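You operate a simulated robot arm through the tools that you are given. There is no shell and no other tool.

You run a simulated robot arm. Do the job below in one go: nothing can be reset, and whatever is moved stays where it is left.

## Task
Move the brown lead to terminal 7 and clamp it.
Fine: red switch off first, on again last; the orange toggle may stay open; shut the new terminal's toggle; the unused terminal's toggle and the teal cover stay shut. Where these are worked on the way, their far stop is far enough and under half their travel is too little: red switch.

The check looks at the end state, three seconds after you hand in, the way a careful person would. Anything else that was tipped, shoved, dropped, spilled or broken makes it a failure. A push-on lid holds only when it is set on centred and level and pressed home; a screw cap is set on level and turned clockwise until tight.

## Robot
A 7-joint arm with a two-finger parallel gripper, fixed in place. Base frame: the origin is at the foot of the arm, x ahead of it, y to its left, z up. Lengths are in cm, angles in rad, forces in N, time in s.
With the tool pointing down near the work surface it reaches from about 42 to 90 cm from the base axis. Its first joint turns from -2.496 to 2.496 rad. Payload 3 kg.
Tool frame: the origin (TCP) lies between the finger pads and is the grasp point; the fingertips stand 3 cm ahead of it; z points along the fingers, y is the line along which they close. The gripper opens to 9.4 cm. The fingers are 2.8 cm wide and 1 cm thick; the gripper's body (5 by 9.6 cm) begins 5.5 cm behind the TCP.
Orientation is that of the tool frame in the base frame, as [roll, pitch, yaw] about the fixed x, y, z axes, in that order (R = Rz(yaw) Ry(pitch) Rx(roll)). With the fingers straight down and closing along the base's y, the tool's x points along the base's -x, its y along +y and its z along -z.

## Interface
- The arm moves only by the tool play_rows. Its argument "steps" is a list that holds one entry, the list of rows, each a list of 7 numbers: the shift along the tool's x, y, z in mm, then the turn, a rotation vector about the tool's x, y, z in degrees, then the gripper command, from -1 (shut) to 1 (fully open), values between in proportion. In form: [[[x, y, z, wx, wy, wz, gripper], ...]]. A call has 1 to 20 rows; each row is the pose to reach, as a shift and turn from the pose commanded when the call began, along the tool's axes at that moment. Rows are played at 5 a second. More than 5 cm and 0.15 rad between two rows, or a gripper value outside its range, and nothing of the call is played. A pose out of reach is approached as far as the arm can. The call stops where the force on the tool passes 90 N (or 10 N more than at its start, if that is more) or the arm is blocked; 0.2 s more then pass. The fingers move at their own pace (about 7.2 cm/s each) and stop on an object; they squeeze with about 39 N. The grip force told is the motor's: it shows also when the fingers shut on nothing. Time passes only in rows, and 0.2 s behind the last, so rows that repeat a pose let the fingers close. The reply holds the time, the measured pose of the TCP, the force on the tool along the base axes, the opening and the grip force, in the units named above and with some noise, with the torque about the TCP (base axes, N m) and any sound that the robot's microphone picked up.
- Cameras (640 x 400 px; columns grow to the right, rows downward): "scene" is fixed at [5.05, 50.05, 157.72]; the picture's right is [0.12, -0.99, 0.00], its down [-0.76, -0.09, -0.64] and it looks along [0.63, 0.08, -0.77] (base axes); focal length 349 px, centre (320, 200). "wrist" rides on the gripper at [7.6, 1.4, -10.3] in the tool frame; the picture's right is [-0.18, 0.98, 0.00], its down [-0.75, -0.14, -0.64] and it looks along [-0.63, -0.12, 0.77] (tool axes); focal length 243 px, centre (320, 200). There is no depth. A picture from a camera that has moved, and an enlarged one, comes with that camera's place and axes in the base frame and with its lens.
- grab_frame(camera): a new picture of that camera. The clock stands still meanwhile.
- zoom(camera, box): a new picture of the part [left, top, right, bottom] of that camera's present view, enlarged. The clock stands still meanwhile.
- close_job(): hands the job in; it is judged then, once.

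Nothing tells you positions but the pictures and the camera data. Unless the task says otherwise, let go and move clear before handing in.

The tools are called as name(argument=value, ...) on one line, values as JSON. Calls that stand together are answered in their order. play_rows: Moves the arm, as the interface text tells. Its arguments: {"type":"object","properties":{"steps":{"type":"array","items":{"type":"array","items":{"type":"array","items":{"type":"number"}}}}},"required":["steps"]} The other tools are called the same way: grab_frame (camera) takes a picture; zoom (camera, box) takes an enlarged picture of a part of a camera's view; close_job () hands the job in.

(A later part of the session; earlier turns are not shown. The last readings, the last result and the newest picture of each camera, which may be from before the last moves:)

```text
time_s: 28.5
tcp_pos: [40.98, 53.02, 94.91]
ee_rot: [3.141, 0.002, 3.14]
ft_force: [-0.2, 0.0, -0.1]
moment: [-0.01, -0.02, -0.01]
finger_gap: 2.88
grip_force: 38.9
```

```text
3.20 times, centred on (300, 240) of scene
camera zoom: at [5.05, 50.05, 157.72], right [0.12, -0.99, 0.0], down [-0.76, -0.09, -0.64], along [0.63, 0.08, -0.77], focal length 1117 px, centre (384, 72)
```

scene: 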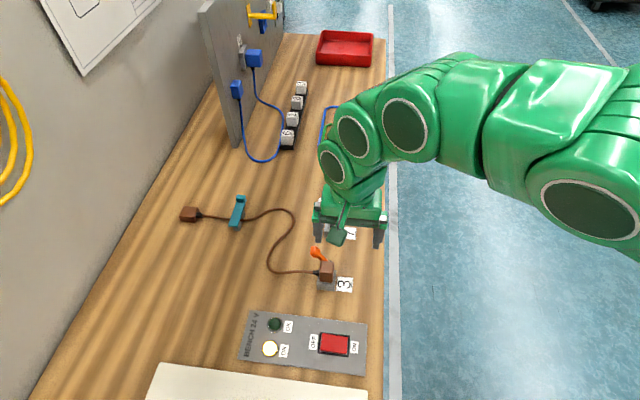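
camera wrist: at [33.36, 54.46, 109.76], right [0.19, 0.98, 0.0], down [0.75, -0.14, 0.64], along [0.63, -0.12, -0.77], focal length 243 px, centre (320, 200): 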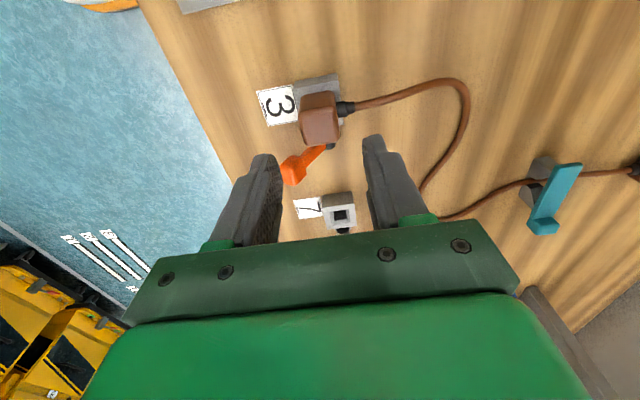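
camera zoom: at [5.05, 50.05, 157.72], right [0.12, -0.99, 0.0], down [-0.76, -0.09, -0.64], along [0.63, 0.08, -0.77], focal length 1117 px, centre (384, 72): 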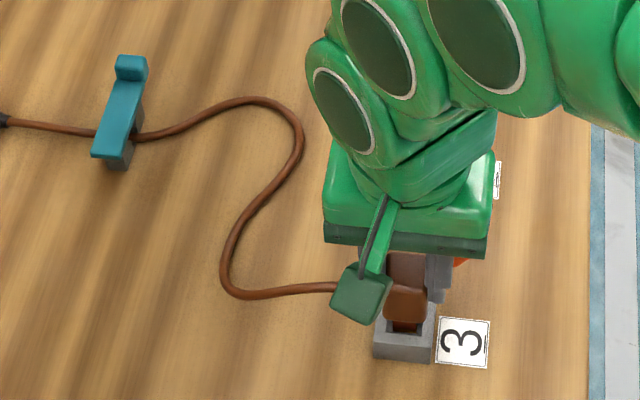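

The plug is coming out cleanly. I'll lift on to about 8 cm above seat and carry it exactly 14 cm along +x to above terminal 7.

play_rows(steps=[[[0, 0, -15, 0, 0, 0, -1], [0, 0, -30, 0, 0, 0, -1], [0, 0, -45, 0, 0, 0, -1], [0, 0, -60, 0, 0, 0, -1], [-20, 0, -60, 0, 0, 0, -1], [-45, 0, -60, 0, 0, 0, -1], [-70, 0, -60, 0, 0, 0, -1], [-95, 0, -60, 0, 0, 0, -1], [-120, 0, -60, 0, 0, 0, -1], [-140, 0, -60, 0, 0, 0, -1], [-140, 0, -60, 0, 0, 0, -1]]])

grab_frame(camera="wrist")

grab_frame(camera="scene")

```text
time_s: 30.9
tcp_pos: [55.22, 52.85, 100.99]
ee_rot: [3.141, 0.001, 3.139]
ft_force: [0.1, 0.1, -0.6]
moment: [-0.03, 0.01, -0.02]
finger_gap: 2.88
grip_force: 39.1
```

```text
taken
camera wrist: at [47.48, 54.28, 111.26], right [0.19, 0.98, 0.0], down [0.75, -0.14, 0.64], along [0.63, -0.12, -0.77], focal length 243 px, centre (320, 200)
```

wrist: 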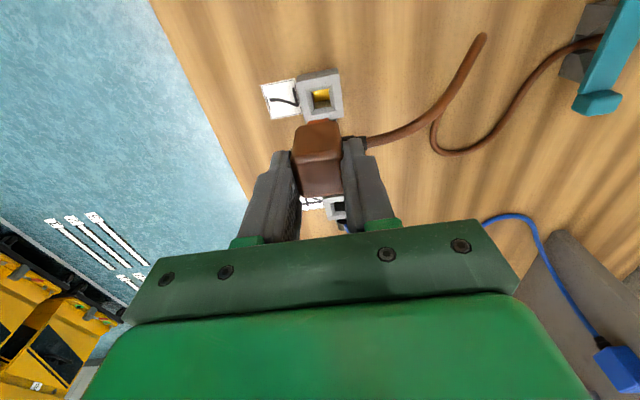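

```text
taken
```

scene: 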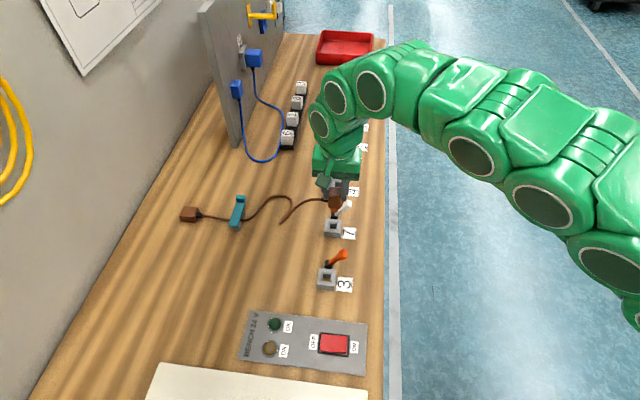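

The plug is above terminal 7. I'll lower it to about 4 cm above seat and compare its alignment with the socket.

play_rows(steps=[[[0, 0, 15, 0, 0, 0, -1], [0, 0, 30, 0, 0, 0, -1], [0, 0, 40, 0, 0, 0, -1], [0, 0, 40, 0, 0, 0, -1]]])

zoom(camera="wrist", box=[200, 60, 440, 220])

zoom(camera="scene", box=[290, 180, 380, 250])

```text
time_s: 31.9
tcp_pos: [55.01, 52.86, 96.97]
ee_rot: [3.142, 0.0, 3.139]
ft_force: [0.1, -1.2, 0.0]
moment: [0.01, -0.02, 0.01]
finger_gap: 2.88
grip_force: 39.0
```

```text
2.50 times, centred on (320, 140) of wrist
camera zoom: at [47.34, 54.33, 107.16], right [0.19, 0.98, 0.0], down [0.75, -0.14, 0.64], along [0.63, -0.12, -0.77], focal length 606 px, centre (320, 350)
```

zoom: 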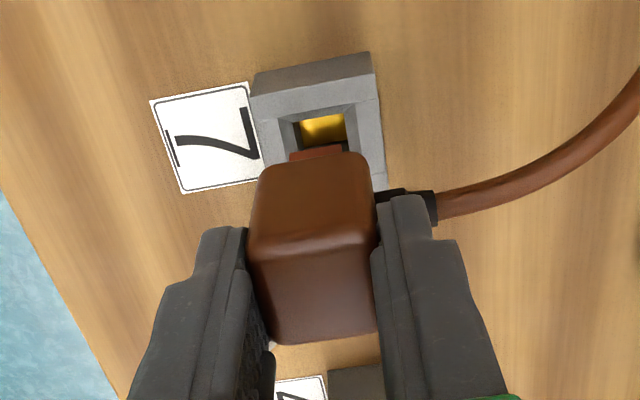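

```text
5.71 times, centred on (335, 215) of scene
camera zoom: at [5.05, 50.05, 157.72], right [0.12, -0.99, 0.0], down [-0.76, -0.09, -0.64], along [0.63, 0.08, -0.77], focal length 1995 px, centre (234, 114)
```

zoom: 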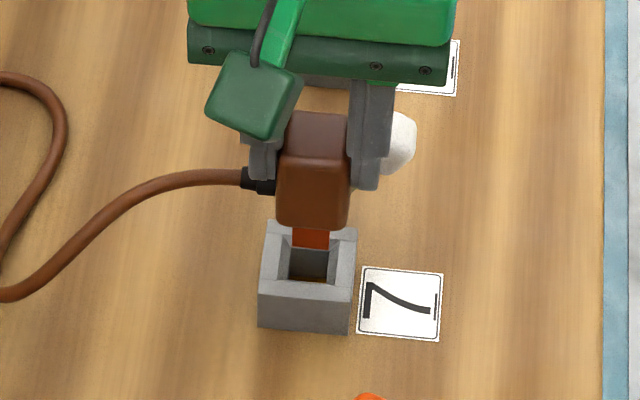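

Alignment looks good. I'll lower to the same 2 cm height I have a reference picture for and compare.

play_rows(steps=[[[0, 0, 5, 0, 0, 0, -1], [0, 0, 10, 0, 0, 0, -1], [0, 0, 15, 0, 0, 0, -1], [0, 0, 20, 0, 0, 0, -1]]])

zoom(camera="wrist", box=[200, 60, 440, 220])

zoom(camera="scene", box=[290, 180, 380, 250])

```text
time_s: 32.9
tcp_pos: [55.06, 52.87, 94.96]
ee_rot: [-3.141, 0.001, 3.14]
ft_force: [-0.1, -0.5, -0.1]
moment: [0.02, 0.01, 0.01]
finger_gap: 2.86
grip_force: 39.3
```

```text
2.50 times, centred on (320, 140) of wrist
camera zoom: at [47.4, 54.34, 105.26], right [0.19, 0.98, 0.0], down [0.75, -0.14, 0.64], along [0.63, -0.12, -0.77], focal length 606 px, centre (320, 350)
```

zoom: 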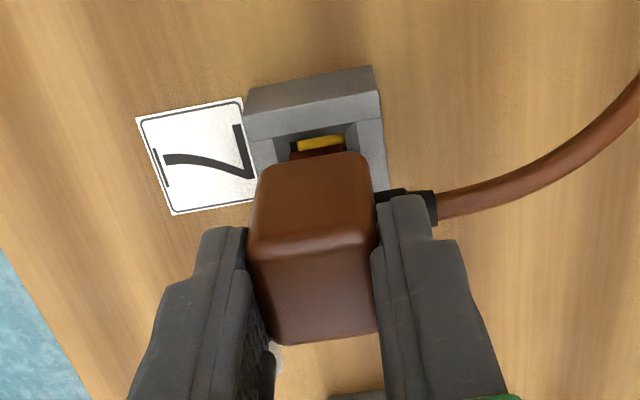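

```text
5.71 times, centred on (335, 215) of scene
camera zoom: at [5.05, 50.05, 157.72], right [0.12, -0.99, 0.0], down [-0.76, -0.09, -0.64], along [0.63, 0.08, -0.77], focal length 1995 px, centre (234, 114)
```

zoom: 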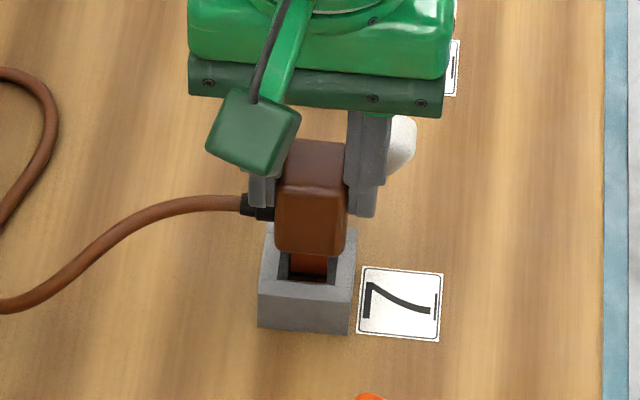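

The view matches the reference to within ~3 px (about 0.7 mm too far in +x). I'll correct that and lower the plug in.

play_rows(steps=[[[0.7, 0, 0, 0, 0, 0, -1], [0.7, 0, 4, 0, 0, 0, -1], [0.7, 0, 8, 0, 0, 0, -1], [0.7, 0, 12, 0, 0, 0, -1], [0.7, 0, 15, 0, 0, 0, -1]]])

zoom(camera="wrist", box=[200, 60, 440, 220])

```text
time_s: 34.1
tcp_pos: [54.97, 53.07, 93.52]
ee_rot: [-3.141, -0.001, 3.139]
ft_force: [-0.3, 0.3, -1.5]
moment: [0.03, 0.01, 0.03]
finger_gap: 2.87
grip_force: 39.4
```

```text
2.50 times, centred on (320, 140) of wrist
camera zoom: at [47.27, 54.45, 103.8], right [0.19, 0.98, 0.0], down [0.75, -0.14, 0.64], along [0.63, -0.12, -0.77], focal length 606 px, centre (320, 350)
```

zoom: 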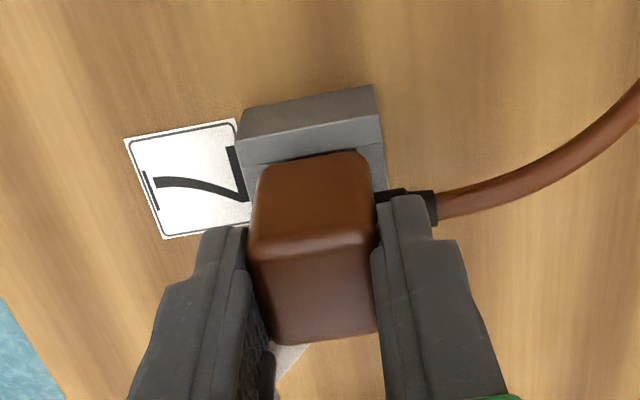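

The plug is sliding in with no resistance. I'll go down the last millimetres until it seats.

play_rows(steps=[[[0, 0, 2, 0, 0, 0, -1], [0, 0, 4, 0, 0, 0, -1], [0, 0, 5, 0, 0, 0, -1], [0, 0, 5.5, 0, 0, 0, -1], [0, 0, 6, 0, 0, 0, -1]]])

zoom(camera="wrist", box=[200, 60, 440, 220])

zoom(camera="scene", box=[290, 180, 380, 250])

```text
time_s: 35.3
tcp_pos: [54.93, 52.98, 92.95]
ee_rot: [-3.141, 0.002, 3.141]
ft_force: [-4.7, 1.4, 10.8]
moment: [0.05, 0.23, 0.01]
finger_gap: 2.89
grip_force: 39.1
```

```text
2.50 times, centred on (320, 140) of wrist
camera zoom: at [47.25, 54.37, 103.25], right [0.18, 0.98, 0.0], down [0.75, -0.14, 0.64], along [0.63, -0.12, -0.77], focal length 606 px, centre (320, 350)
```

zoom: 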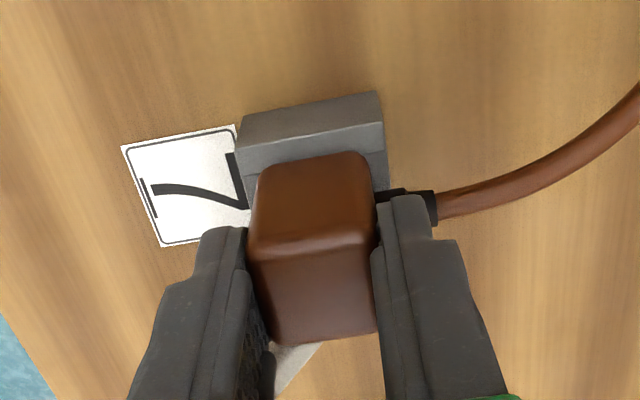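

```text
5.71 times, centred on (335, 215) of scene
camera zoom: at [5.05, 50.05, 157.72], right [0.12, -0.99, 0.0], down [-0.76, -0.09, -0.64], along [0.63, 0.08, -0.77], focal length 1995 px, centre (234, 114)
```

zoom: 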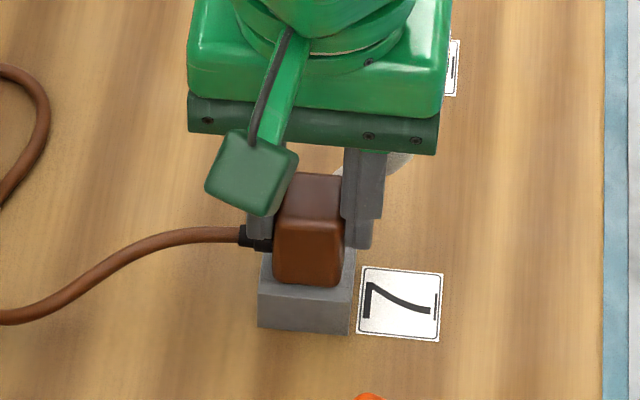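

The plug is seated in terminal 7 (11 N bearing up, at the same height as it sat in terminal 3). I'll open the fingers and rise straight up.

play_rows(steps=[[[0, 0, -1, 0, 0, 0, -0.3], [0, 0, -1, 0, 0, 0, 0.1], [0, 0, -1, 0, 0, 0, 0.1], [0, 0, -20, 0, 0, 0, 0.1], [0, 0, -50, 0, 0, 0, 0.1], [0, 0, -80, 0, 0, 0, 0.1], [0, 0, -80, 0, 0, 0, 0.1]]])

grab_frame(camera="wrist")

zoom(camera="wrist", box=[200, 40, 440, 200])

grab_frame(camera="scene")

```text
time_s: 36.9
tcp_pos: [55.12, 52.96, 101.26]
ee_rot: [-3.141, 0.002, 3.141]
ft_force: [0.4, 0.2, 0.8]
moment: [0.05, 0.0, 0.02]
finger_gap: 5.17
grip_force: 0.0
```

```text
taken
camera wrist: at [47.41, 54.45, 111.47], right [0.19, 0.98, 0.0], down [0.75, -0.14, 0.64], along [0.63, -0.12, -0.77], focal length 243 px, centre (320, 200)
```

wrist: 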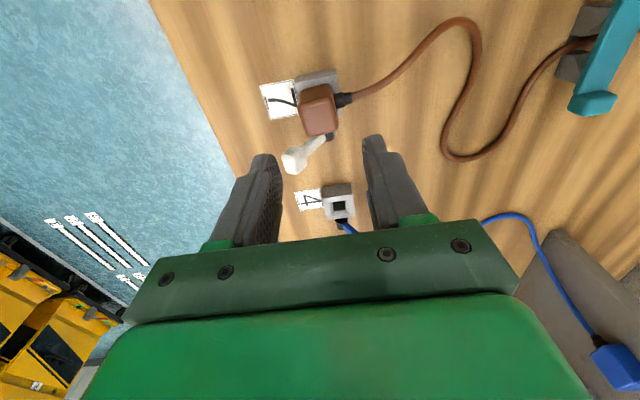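

```text
2.50 times, centred on (320, 120) of wrist
camera zoom: at [47.41, 54.45, 111.47], right [0.19, 0.98, 0.0], down [0.75, -0.14, 0.64], along [0.63, -0.12, -0.77], focal length 606 px, centre (320, 400)
```

zoom: 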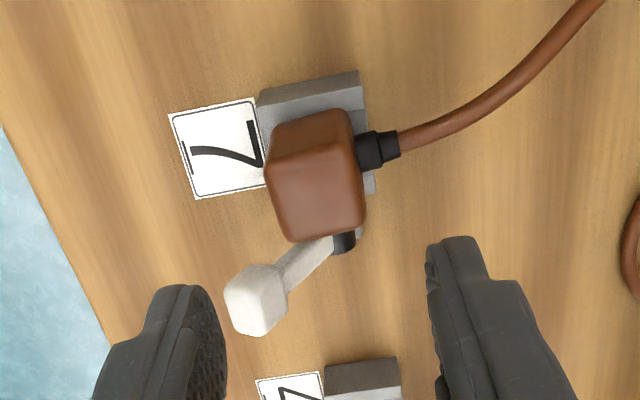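

```text
taken
```

scene: 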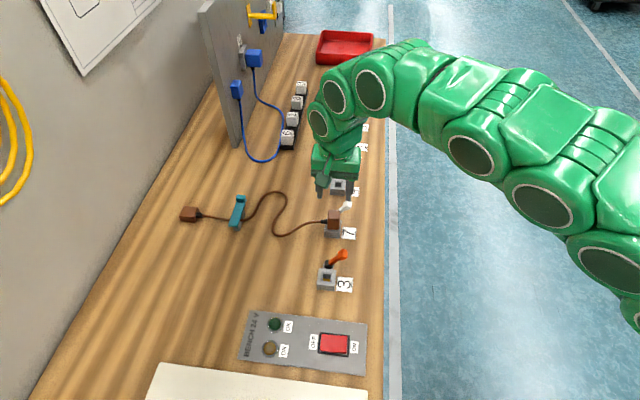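

The plug stays seated with the cable lying clear. Now I'll close the fingers and go to the −y side of the white toggle to push it back shut toward +y.

play_rows(steps=[[[0, -5, -10, 0, 0, 0, -1], [-10, -30, -10, 0, 0, 0, -1], [-25, -55, -10, 0, 0, 0, -1], [-39, -75, -10, 0, 0, 0, -1], [-39, -75, 20, 0, 0, 0, -1], [-39, -75, 50, 0, 0, 0, -1], [-39, -75, 68, 0, 0, 0, -1], [-39, -75, 68, 0, 0, 0, -1]]])

grab_frame(camera="wrist")

zoom(camera="scene", box=[280, 160, 400, 260])

```text
time_s: 38.7
tcp_pos: [58.95, 45.38, 94.09]
ee_rot: [-3.142, 0.0, 3.14]
ft_force: [0.3, 0.4, 0.4]
moment: [0.01, -0.01, -0.02]
finger_gap: 0.01
grip_force: 32.9
```

```text
taken
camera wrist: at [51.18, 46.81, 104.46], right [0.18, 0.98, 0.0], down [0.75, -0.14, 0.64], along [0.63, -0.12, -0.77], focal length 243 px, centre (320, 200)
```

wrist: 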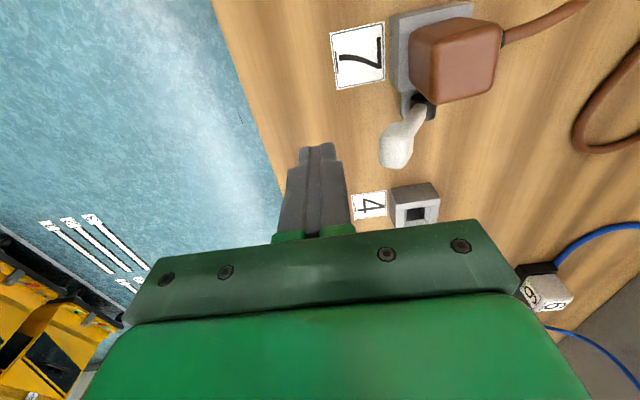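

```text
4.00 times, centred on (340, 210) of scene
camera zoom: at [5.05, 50.05, 157.72], right [0.12, -0.99, 0.0], down [-0.76, -0.09, -0.64], along [0.63, 0.08, -0.77], focal length 1397 px, centre (240, 160)
```

zoom: 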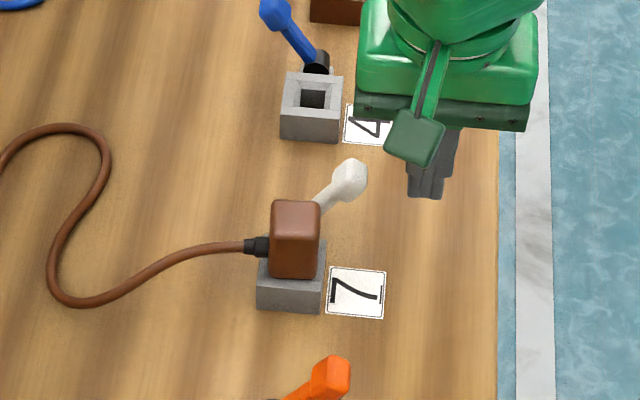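

The fingers are on the −y side of the white knob with a clear run. I'll push +y.

play_rows(steps=[[[0, 12, -3, 0, 0, 0, -1], [0, 24, -3, 0, 0, 0, -1], [0, 30, -3, 0, 0, 0, -1], [0, 36, -3, 0, 0, 0, -1], [0, 42, -3, 0, 0, 0, -1], [0, 48, -3, 0, 0, 0, -1], [0, 54, -3, 0, 0, 0, -1]]])

zoom(camera="wrist", box=[220, 40, 460, 200])

```text
time_s: 40.3
tcp_pos: [58.89, 50.85, 94.48]
ee_rot: [-3.14, -0.001, 3.14]
ft_force: [-0.3, -0.7, 0.9]
moment: [0.01, 0.0, 0.01]
finger_gap: 0.0
grip_force: 33.4
```

```text
2.50 times, centred on (340, 120) of wrist
camera zoom: at [51.17, 52.23, 104.65], right [0.19, 0.98, 0.0], down [0.75, -0.14, 0.64], along [0.63, -0.12, -0.77], focal length 606 px, centre (270, 400)
```

zoom: 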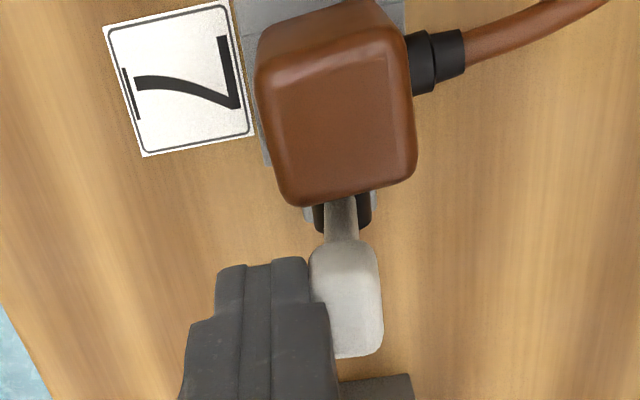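

The lever is near vertical. I'll keep pushing until it snaps shut.

play_rows(steps=[[[0, 4, 0, 0, 0, 0, -1], [0, 8, 0, 0, 0, 0, -1], [0, 12, 0, 0, 0, 0, -1], [0, 16, 0, 0, 0, 0, -1], [0, 20, 0, 0, 0, 0, -1]]])

zoom(camera="wrist", box=[220, 40, 460, 200])

```text
time_s: 41.5
tcp_pos: [58.89, 52.89, 94.45]
ee_rot: [3.141, 0.002, 3.139]
ft_force: [0.4, -0.1, 0.6]
moment: [-0.03, 0.02, 0.02]
finger_gap: 0.01
grip_force: 33.4
```

```text
2.50 times, centred on (340, 120) of wrist
camera zoom: at [51.19, 54.33, 104.68], right [0.19, 0.98, 0.0], down [0.75, -0.14, 0.64], along [0.63, -0.12, -0.77], focal length 606 px, centre (270, 400)
```

zoom: 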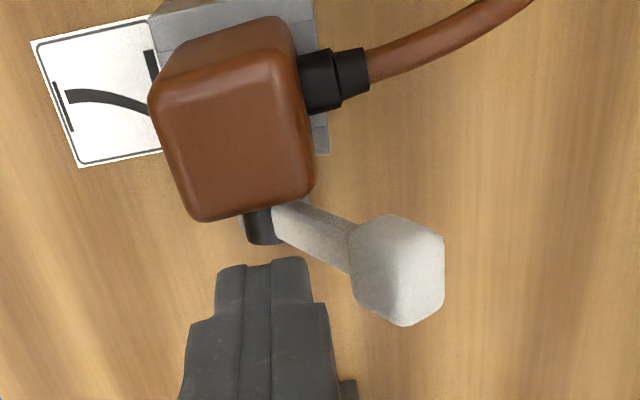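

The white toggle has snapped to its shut side. I'll rise clear and inspect the terminal.

play_rows(steps=[[[0, -2, -30, 0, 0, 0, -1], [0, -2, -65, 0, 0, 0, -1], [20, -2, -65, 0, 0, 0, -1], [40, -2, -65, 0, 0, 0, 1], [40, -2, -65, 0, 0, 0, 1], [40, -2, -65, 0, 0, 0, 1]]])

zoom(camera="wrist", box=[250, 50, 400, 150])

zoom(camera="scene", box=[290, 190, 380, 300])

zoom(camera="scene", box=[160, 160, 380, 300])

```text
time_s: 42.9
tcp_pos: [55.06, 52.72, 100.73]
ee_rot: [3.141, 0.0, 3.139]
ft_force: [-0.3, -0.5, -0.7]
moment: [-0.01, -0.03, 0.01]
finger_gap: 9.4
grip_force: 0.0
```

```text
4.00 times, centred on (325, 100) of wrist
camera zoom: at [47.32, 54.1, 111.17], right [0.19, 0.98, 0.0], down [0.75, -0.14, 0.64], along [0.63, -0.12, -0.77], focal length 970 px, centre (300, 600)
```

zoom: 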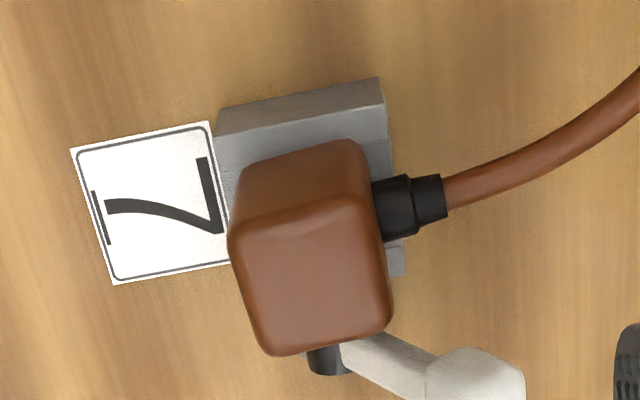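

```text
3.64 times, centred on (335, 245) of scene
camera zoom: at [5.05, 50.05, 157.72], right [0.12, -0.99, 0.0], down [-0.76, -0.09, -0.64], along [0.63, 0.08, -0.77], focal length 1270 px, centre (266, 36)
```

zoom: 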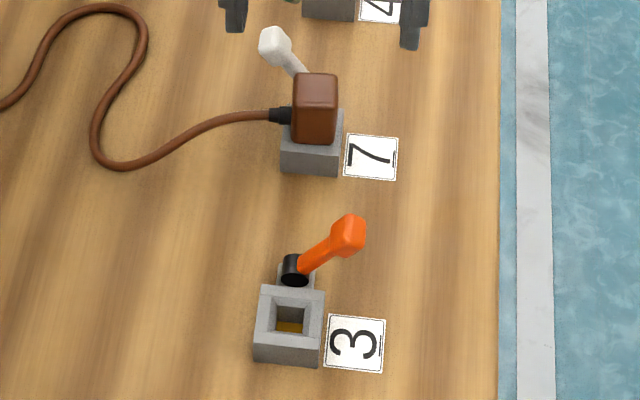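

```text
2.86 times, centred on (270, 230) of scene
camera zoom: at [5.05, 50.05, 157.72], right [0.12, -0.99, 0.0], down [-0.76, -0.09, -0.64], along [0.63, 0.08, -0.77], focal length 998 px, centre (463, 114)
```

zoom: 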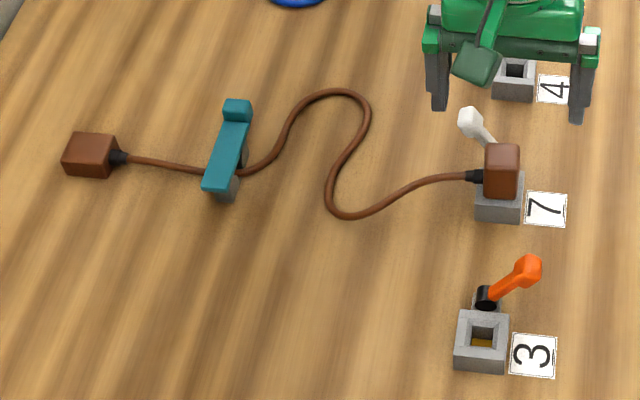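

The lead sits in terminal 7 with the toggle shut, and the teal cover and blue toggle are untouched. I'll look closely at the plug's seating before restoring power.

zoom(camera="scene", box=[310, 200, 360, 245])

zoom(camera="wrist", box=[290, 60, 370, 150])

```text
8.89 times, centred on (335, 222) of scene
camera zoom: at [5.05, 50.05, 157.72], right [0.12, -0.99, 0.0], down [-0.76, -0.09, -0.64], along [0.63, 0.08, -0.77], focal length 3104 px, centre (187, 0)
```

zoom: 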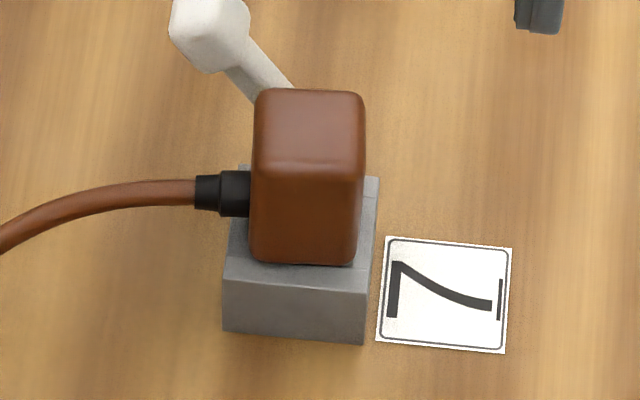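

```text
4.44 times, centred on (330, 105) of wrist
camera zoom: at [47.32, 54.1, 111.17], right [0.19, 0.98, 0.0], down [0.75, -0.14, 0.64], along [0.63, -0.12, -0.77], focal length 1078 px, centre (276, 622)
```

zoom: 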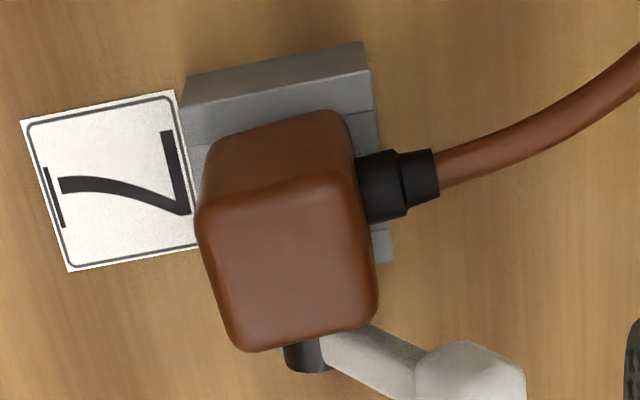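

The plug sits flush on the block, just turned a few degrees by the cable within the socket's play. Now I'll go back to the red switch with the gripper open, to press its ON end with the +y finger.

play_rows(steps=[[[35, -12, -5, 0, 0, 0, 1], [70, -24, -5, 0, 0, 0, 1], [105, -36, -5, 0, 0, 0, 1], [140, -48, -5, 0, 0, 0, 1], [175, -60, -5, 0, 0, 0, 1], [210, -72, -5, 0, 0, 0, 1], [245, -84, -5, 0, 0, 0, 1], [280, -95.5, -5, 0, 0, 0, 1], [280, -95.5, 25, 0, 0, 0, 1], [280, -95.5, 55, 0, 0, 0, 1], [280, -95.5, 85, 0, 0, 0, 1], [280, -95.5, 85, 0, 0, 0, 1]]])

grab_frame(camera="wrist")

zoom(camera="scene", box=[240, 290, 400, 390])

```text
time_s: 45.5
tcp_pos: [26.84, 42.94, 92.39]
ee_rot: [-3.141, 0.002, 3.14]
ft_force: [0.7, 0.1, 0.1]
moment: [0.02, 0.04, 0.02]
finger_gap: 9.41
grip_force: 0.0
```

```text
taken
camera wrist: at [19.18, 44.46, 102.67], right [0.19, 0.98, 0.0], down [0.75, -0.14, 0.64], along [0.63, -0.12, -0.77], focal length 243 px, centre (320, 200)
```

wrist: 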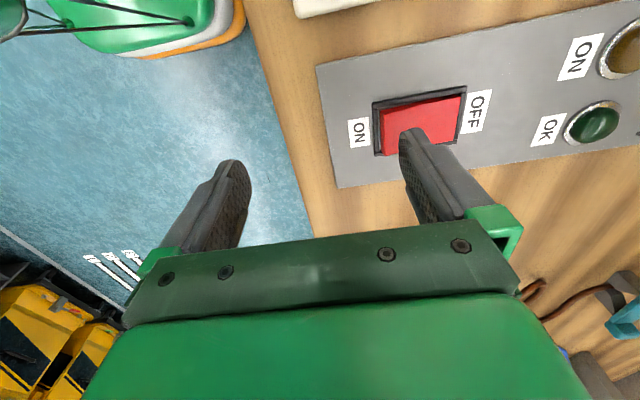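

```text
4.00 times, centred on (320, 340) of scene
camera zoom: at [5.05, 50.05, 157.72], right [0.12, -0.99, 0.0], down [-0.76, -0.09, -0.64], along [0.63, 0.08, -0.77], focal length 1397 px, centre (320, -360)
```

zoom: 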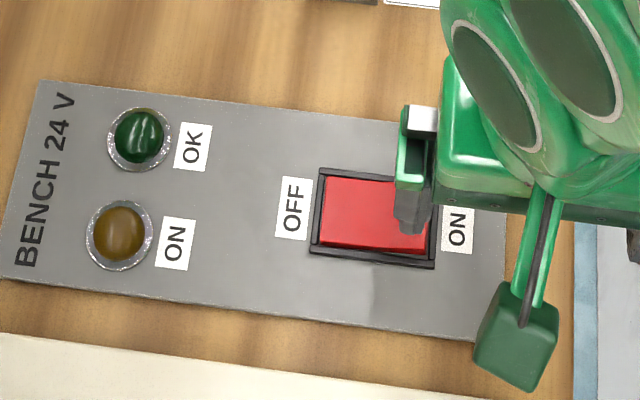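

The finger is above the ON end, inside the frame. I'll lower it gently.

play_rows(steps=[[[-2, 0, 8, 0, 0, 0, 1], [-2, 0, 16, 0, 0, 0, 1], [-2, 0, 21, 0, 0, 0, 1], [-2, 0, 24, 0, 0, 0, 1], [-2, 0, 26, 0, 0, 0, 1]]])

zoom(camera="wrist", box=[280, 60, 640, 220])

```text
time_s: 46.7
tcp_pos: [27.02, 43.04, 89.76]
ee_rot: [3.141, 0.001, 3.14]
ft_force: [-0.2, 0.7, -0.8]
moment: [0.0, 0.01, 0.03]
finger_gap: 9.4
grip_force: 0.0
```

```text
1.78 times, centred on (460, 140) of wrist
camera zoom: at [19.42, 44.49, 100.12], right [0.18, 0.98, 0.0], down [0.75, -0.14, 0.64], along [0.63, -0.12, -0.77], focal length 431 px, centre (71, 307)
```

zoom: 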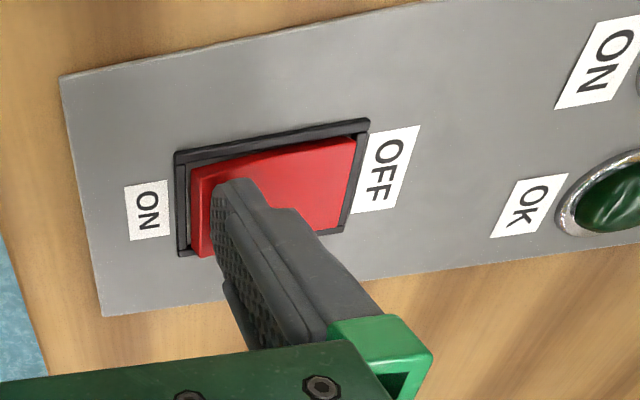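

The finger is at the raised ON end, well inside the frame. I'll press on.

play_rows(steps=[[[0, 0, 2, 0, 0, 0, 1], [0, 0, 4, 0, 0, 0, 1], [0, 0, 5, 0, 0, 0, 1]]])

zoom(camera="wrist", box=[280, 60, 640, 220])

zoom(camera="scene", box=[240, 290, 400, 390])

```text
time_s: 47.5
tcp_pos: [27.08, 43.0, 89.45]
ee_rot: [-3.14, 0.003, 3.14]
ft_force: [-0.4, -1.1, -0.1]
moment: [0.02, 0.0, 0.03]
finger_gap: 9.42
grip_force: 0.1
```

```text
1.78 times, centred on (460, 140) of wrist
camera zoom: at [19.42, 44.53, 99.65], right [0.19, 0.98, 0.0], down [0.75, -0.14, 0.64], along [0.63, -0.12, -0.77], focal length 431 px, centre (71, 307)
```

zoom: 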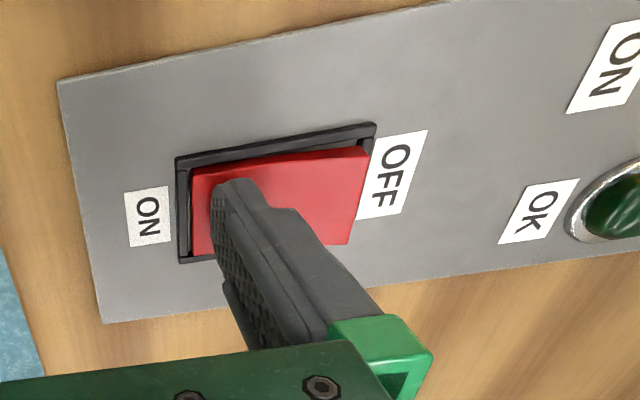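

```text
4.00 times, centred on (320, 340) of scene
camera zoom: at [5.05, 50.05, 157.72], right [0.12, -0.99, 0.0], down [-0.76, -0.09, -0.64], along [0.63, 0.08, -0.77], focal length 1397 px, centre (320, -360)
```

zoom: 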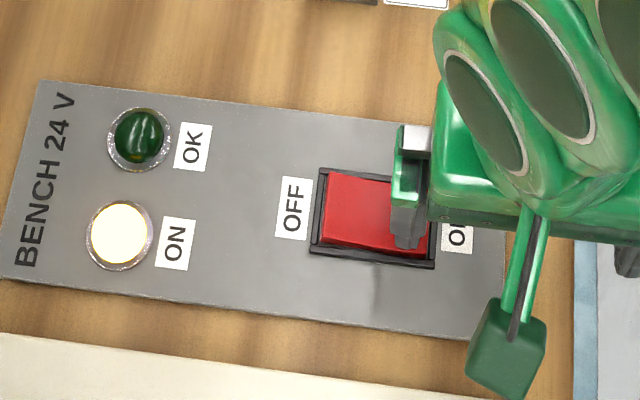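

The ON lamp lit and the rocker flipped. I'll nudge it a little further to be sure it is at its stop, then lift away.

play_rows(steps=[[[0, 0, 1.5, 0, 0, 0, 1], [0, 0, 2.5, 0, 0, 0, 1]]])

```text
time_s: 48.1
tcp_pos: [27.2, 43.23, 89.32]
ee_rot: [3.136, 0.002, -3.141]
ft_force: [-9.5, -5.2, 70.6]
moment: [3.84, 0.41, 0.53]
finger_gap: 9.15
grip_force: 0.0
```

play_rows(steps=[[[0, 0, -5, 0, 0, 0, 1], [0, 0, -30, 0, 0, 0, 1], [0, 0, -70, 0, 0, 0, 1], [0, 0, -110, 0, 0, 0, 1], [0, -30, -150, 0, 0, 0, 1], [0, -30, -150, 0, 0, 0, 1]]])

grab_frame(camera="scene")

zoom(camera="scene", box=[240, 290, 400, 390])

grab_frame(camera="wrist")

```text
time_s: 49.5
tcp_pos: [27.37, 40.23, 104.13]
ee_rot: [-3.139, 0.002, 3.141]
ft_force: [0.6, 0.3, 0.9]
moment: [0.02, 0.0, 0.0]
finger_gap: 9.39
grip_force: 0.0
```

```text
taken
```

scene: 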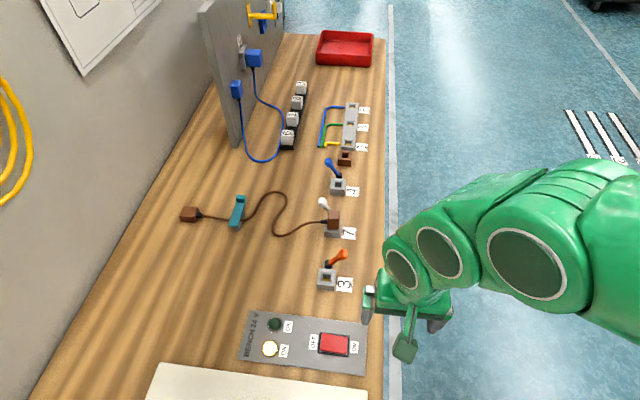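

```text
4.00 times, centred on (320, 340) of scene
camera zoom: at [5.05, 50.05, 157.72], right [0.12, -0.99, 0.0], down [-0.76, -0.09, -0.64], along [0.63, 0.08, -0.77], focal length 1397 px, centre (320, -360)
```

zoom: 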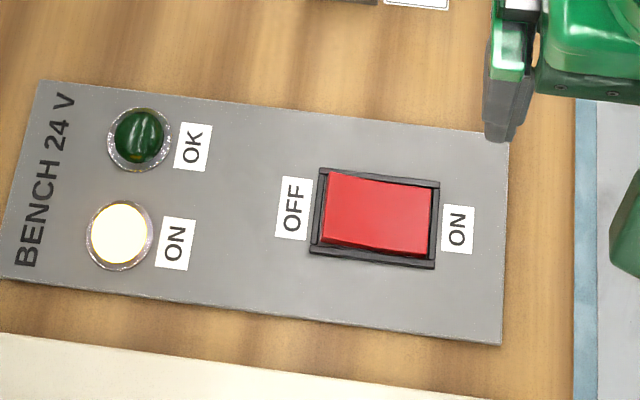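

```text
taken
camera wrist: at [19.59, 41.55, 114.34], right [0.19, 0.98, 0.0], down [0.75, -0.14, 0.64], along [0.63, -0.12, -0.77], focal length 243 px, centre (320, 200)
```

wrist: 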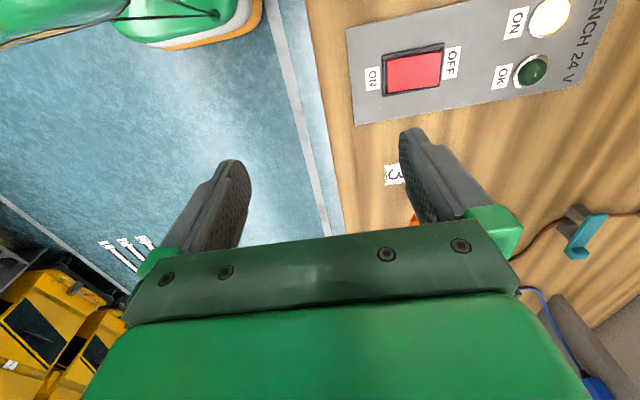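

The ON lamp is lit and the switch is at ON, while the OK lamp is dark, as it was at the start. I'll let a couple of seconds pass and move for a closer look at terminal 7 and the lamps.

play_rows(steps=[[[-30, 15, -10, 0, 0, 0, 1], [-60, 30, -10, 0, 0, 0, 1], [-90, 45, -10, 0, 0, 0, 1], [-120, 60, -10, 0, 0, 0, 1], [-150, 75, -10, 0, 0, 0, 1], [-180, 90, -10, 0, 0, 0, 1], [-210, 105, -10, 0, 0, 0, 1], [-240, 115, 0, 0, 0, 0, 1], [-270, 125, 20, 0, 0, 0, 1], [-270, 125, 30, 0, 0, 0, 1], [-270, 125, 30, 0, 0, 0, 1]]])

zoom(camera="scene", box=[240, 290, 400, 390])

grab_frame(camera="wrist")

zoom(camera="wrist", box=[280, 40, 400, 160])

```text
time_s: 51.9
tcp_pos: [54.28, 52.51, 100.95]
ee_rot: [-3.141, 0.002, 3.14]
ft_force: [-0.3, 0.2, 0.6]
moment: [0.01, 0.0, 0.02]
finger_gap: 9.39
grip_force: 0.0
```

```text
4.00 times, centred on (320, 340) of scene
camera zoom: at [5.05, 50.05, 157.72], right [0.12, -0.99, 0.0], down [-0.76, -0.09, -0.64], along [0.63, 0.08, -0.77], focal length 1397 px, centre (320, -360)
```

zoom: 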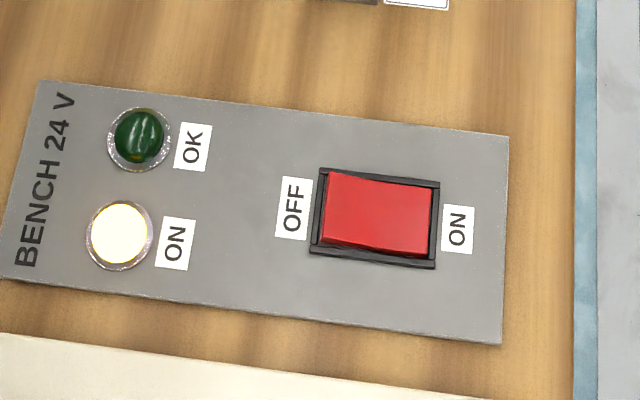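

```text
taken
camera wrist: at [46.42, 53.97, 111.27], right [0.19, 0.98, 0.0], down [0.75, -0.14, 0.64], along [0.63, -0.12, -0.77], focal length 243 px, centre (320, 200)
```

wrist: 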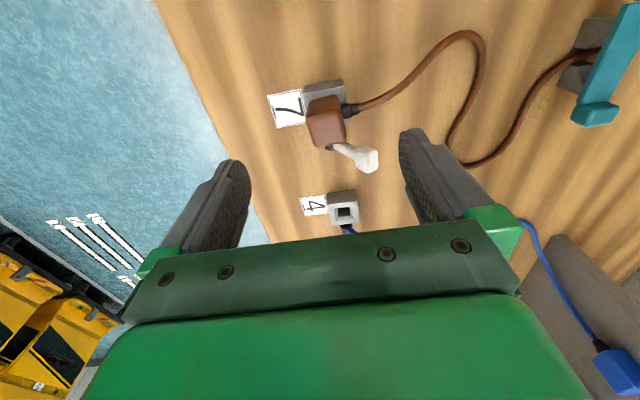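

```text
3.33 times, centred on (340, 100) of wrist
camera zoom: at [46.42, 53.97, 111.27], right [0.19, 0.98, 0.0], down [0.75, -0.14, 0.64], along [0.63, -0.12, -0.77], focal length 809 px, centre (253, 533)
```

zoom: 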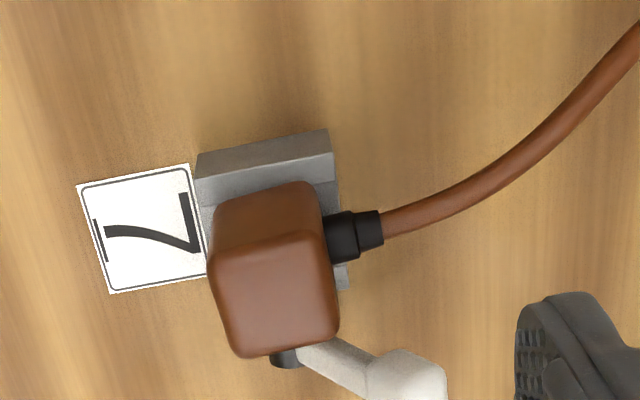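

The OK lamp hasn't changed since the start. To be sure the plug is fully home, I'll look closely at the line where the plug meets the block.

zoom(camera="scene", box=[318, 205, 348, 241])

zoom(camera="wrist", box=[295, 70, 355, 120])

zoom(camera="scene", box=[260, 305, 300, 360])

```text
11.11 times, centred on (333, 223) of scene
camera zoom: at [5.05, 50.05, 157.72], right [0.12, -0.99, 0.0], down [-0.76, -0.09, -0.64], along [0.63, 0.08, -0.77], focal length 3880 px, centre (176, -56)
```

zoom: 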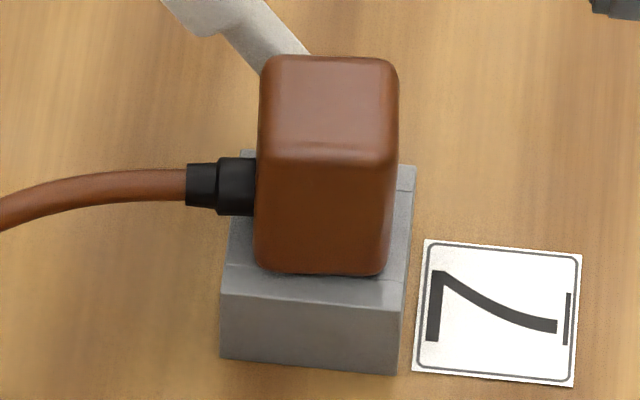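

```text
8.00 times, centred on (325, 95) of wrist
camera zoom: at [46.42, 53.97, 111.27], right [0.19, 0.98, 0.0], down [0.75, -0.14, 0.64], along [0.63, -0.12, -0.77], focal length 1941 px, centre (280, 1040)
```

zoom: 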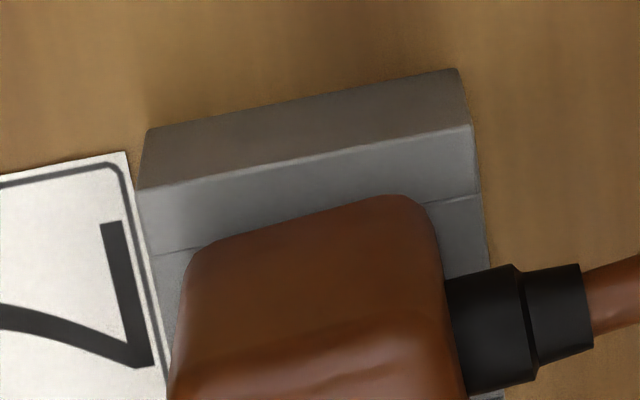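

```text
7.27 times, centred on (280, 332) of scene
camera zoom: at [5.05, 50.05, 157.72], right [0.12, -0.99, 0.0], down [-0.76, -0.09, -0.64], along [0.63, 0.08, -0.77], focal length 2539 px, centre (611, -764)
```

zoom: 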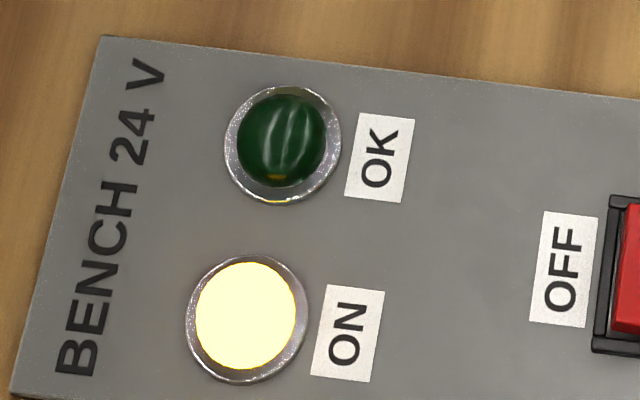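

I'll take the same scene crop as at the start, to compare the white and blue toggle angles directly.

zoom(camera="scene", box=[280, 140, 400, 300])

zoom(camera="scene", box=[160, 170, 340, 300])

```text
2.50 times, centred on (340, 220) of scene
camera zoom: at [5.05, 50.05, 157.72], right [0.12, -0.99, 0.0], down [-0.76, -0.09, -0.64], along [0.63, 0.08, -0.77], focal length 873 px, centre (270, 150)
```

zoom: 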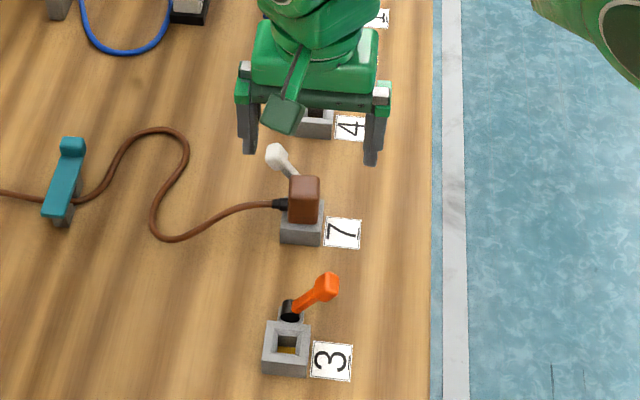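

```text
3.08 times, centred on (250, 235) of scene
camera zoom: at [5.05, 50.05, 157.72], right [0.12, -0.99, 0.0], down [-0.76, -0.09, -0.64], along [0.63, 0.08, -0.77], focal length 1074 px, centre (535, 92)
```

zoom: 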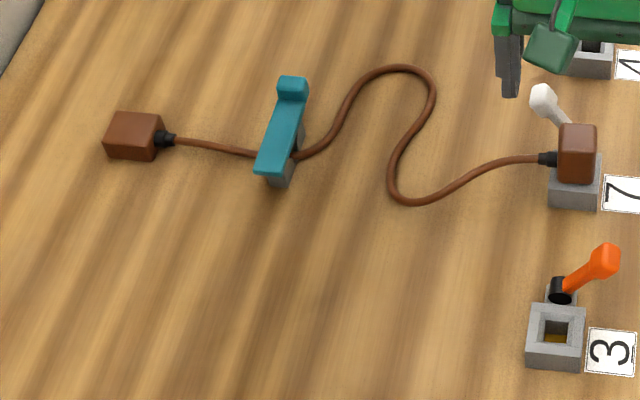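

The white toggle is exactly where it stood at the start, and the teal cover is unchanged. I'll take one lower-angle look along +x at the plug's seat to rule out a gap.

play_rows(steps=[[[30, 2, -5, 0, 0, 0, 1], [60, 4, -10, 0, -5, 0, 1], [90, 5, -15, 0, -10, 0, 1], [120, 5, -15, 0, -15, 0, 1], [130, 5, -10, 0, -20, 0, 1], [130, 5, -5, 0, -22, 0, 1], [130, 5, -5, 0, -22, 0, 1]]])

grab_frame(camera="wrist")

zoom(camera="wrist", box=[270, 100, 390, 220])

```text
time_s: 53.5
tcp_pos: [41.05, 53.19, 101.51]
ee_rot: [-3.141, 0.386, 3.139]
ft_force: [0.2, 0.0, -0.4]
moment: [0.01, 0.0, 0.02]
finger_gap: 9.41
grip_force: 0.0
```

```text
taken
camera wrist: at [30.13, 54.54, 108.16], right [0.17, 0.98, 0.07], down [0.46, -0.14, 0.88], along [0.87, -0.12, -0.47], focal length 243 px, centre (320, 200)
```

wrist: 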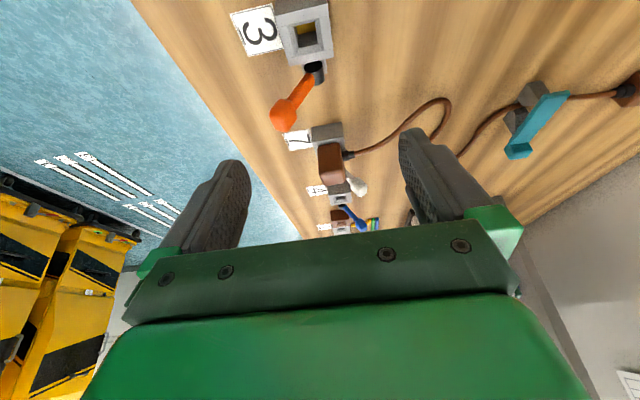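

```text
3.33 times, centred on (330, 160) of wrist
camera zoom: at [30.13, 54.54, 108.16], right [0.17, 0.98, 0.07], down [0.46, -0.14, 0.88], along [0.87, -0.12, -0.47], focal length 809 px, centre (287, 333)
```

zoom: 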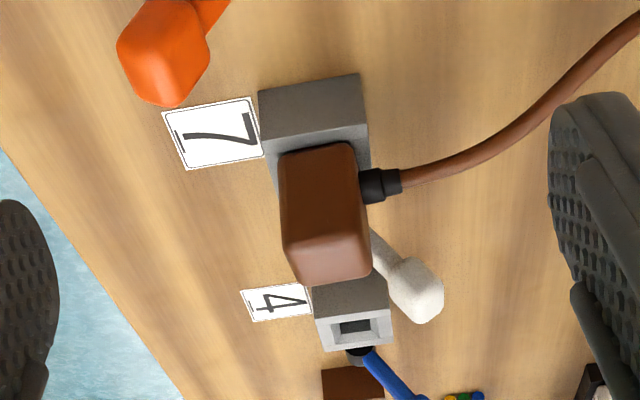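

zoom(camera="wrist", box=[300, 115, 355, 190])

zoom(camera="wrist", box=[305, 120, 345, 150])

```text
5.33 times, centred on (328, 152) of wrist
camera zoom: at [30.13, 54.54, 108.16], right [0.17, 0.98, 0.07], down [0.46, -0.14, 0.88], along [0.87, -0.12, -0.47], focal length 1294 px, centre (280, 453)
```

zoom: 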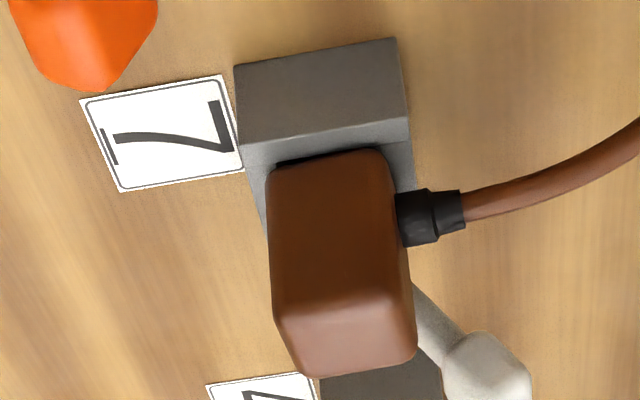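

```text
13.33 times, centred on (325, 135) of wrist
camera zoom: at [30.13, 54.54, 108.16], right [0.17, 0.98, 0.07], down [0.46, -0.14, 0.88], along [0.87, -0.12, -0.47], focal length 3235 px, centre (253, 1067)
```

zoom: 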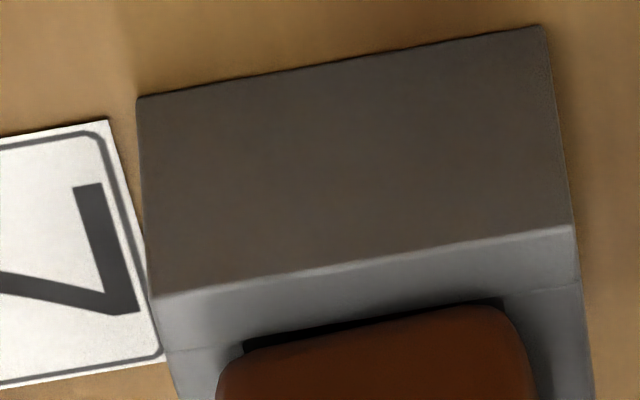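

From this low angle a thin dark line shows between the socket's rim and the plug's lower edge, so the plug may sit a millimetre or so proud. I'll zoom in more to judge it.

zoom(camera="wrist", box=[312, 138, 342, 158])

zoom(camera="wrist", box=[270, 0, 345, 70])

```text
16.00 times, centred on (327, 148) of wrist
camera zoom: at [30.13, 54.54, 108.16], right [0.17, 0.98, 0.07], down [0.46, -0.14, 0.88], along [0.87, -0.12, -0.47], focal length 3882 px, centre (208, 1032)
```

zoom: 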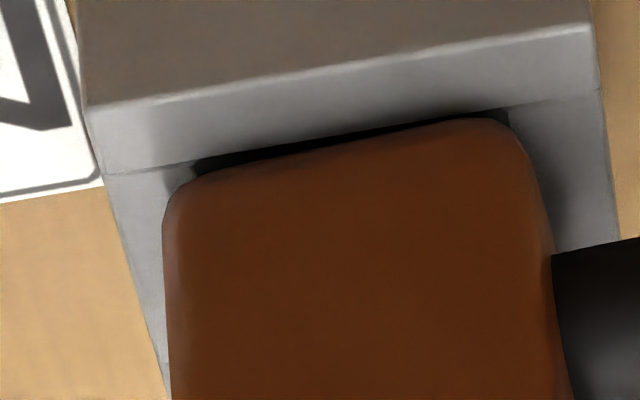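

```text
5.71 times, centred on (308, 35) of wrist
camera zoom: at [30.13, 54.54, 108.16], right [0.17, 0.98, 0.07], down [0.46, -0.14, 0.88], along [0.87, -0.12, -0.47], focal length 1386 px, centre (391, 1143)
```

zoom: 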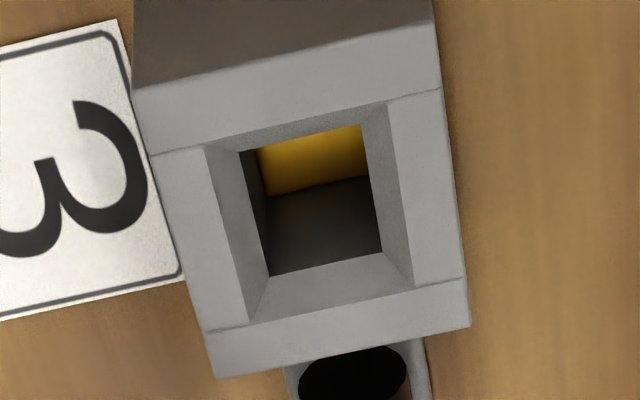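

Allowing for the plug's rounded edges it looks flush to within about a millimetre, but I can't rule out that it rose slightly on release, and the OK lamp is dark. To be safe I'll do it in proper order: switch off, open the white toggle, press the plug home, shut the toggle, switch on. First I'll straighten the tool.

play_rows(steps=[[[-2, 0, -5, 0, 5.5, 0, 1], [-4, 0, -10, 0, 11, 0, 1], [-6, 0, -15, 0, 16.5, 0, 1], [-7.5, 0, -18.5, 0, 22, 0, 1], [-7.5, 0, -18.5, 0, 22, 0, 1]]])

```text
time_s: 54.7
tcp_pos: [40.97, 53.11, 103.57]
ee_rot: [-3.14, -0.001, 3.141]
ft_force: [0.1, -0.7, 0.4]
moment: [-0.01, 0.0, -0.02]
finger_gap: 9.38
grip_force: 0.1
```

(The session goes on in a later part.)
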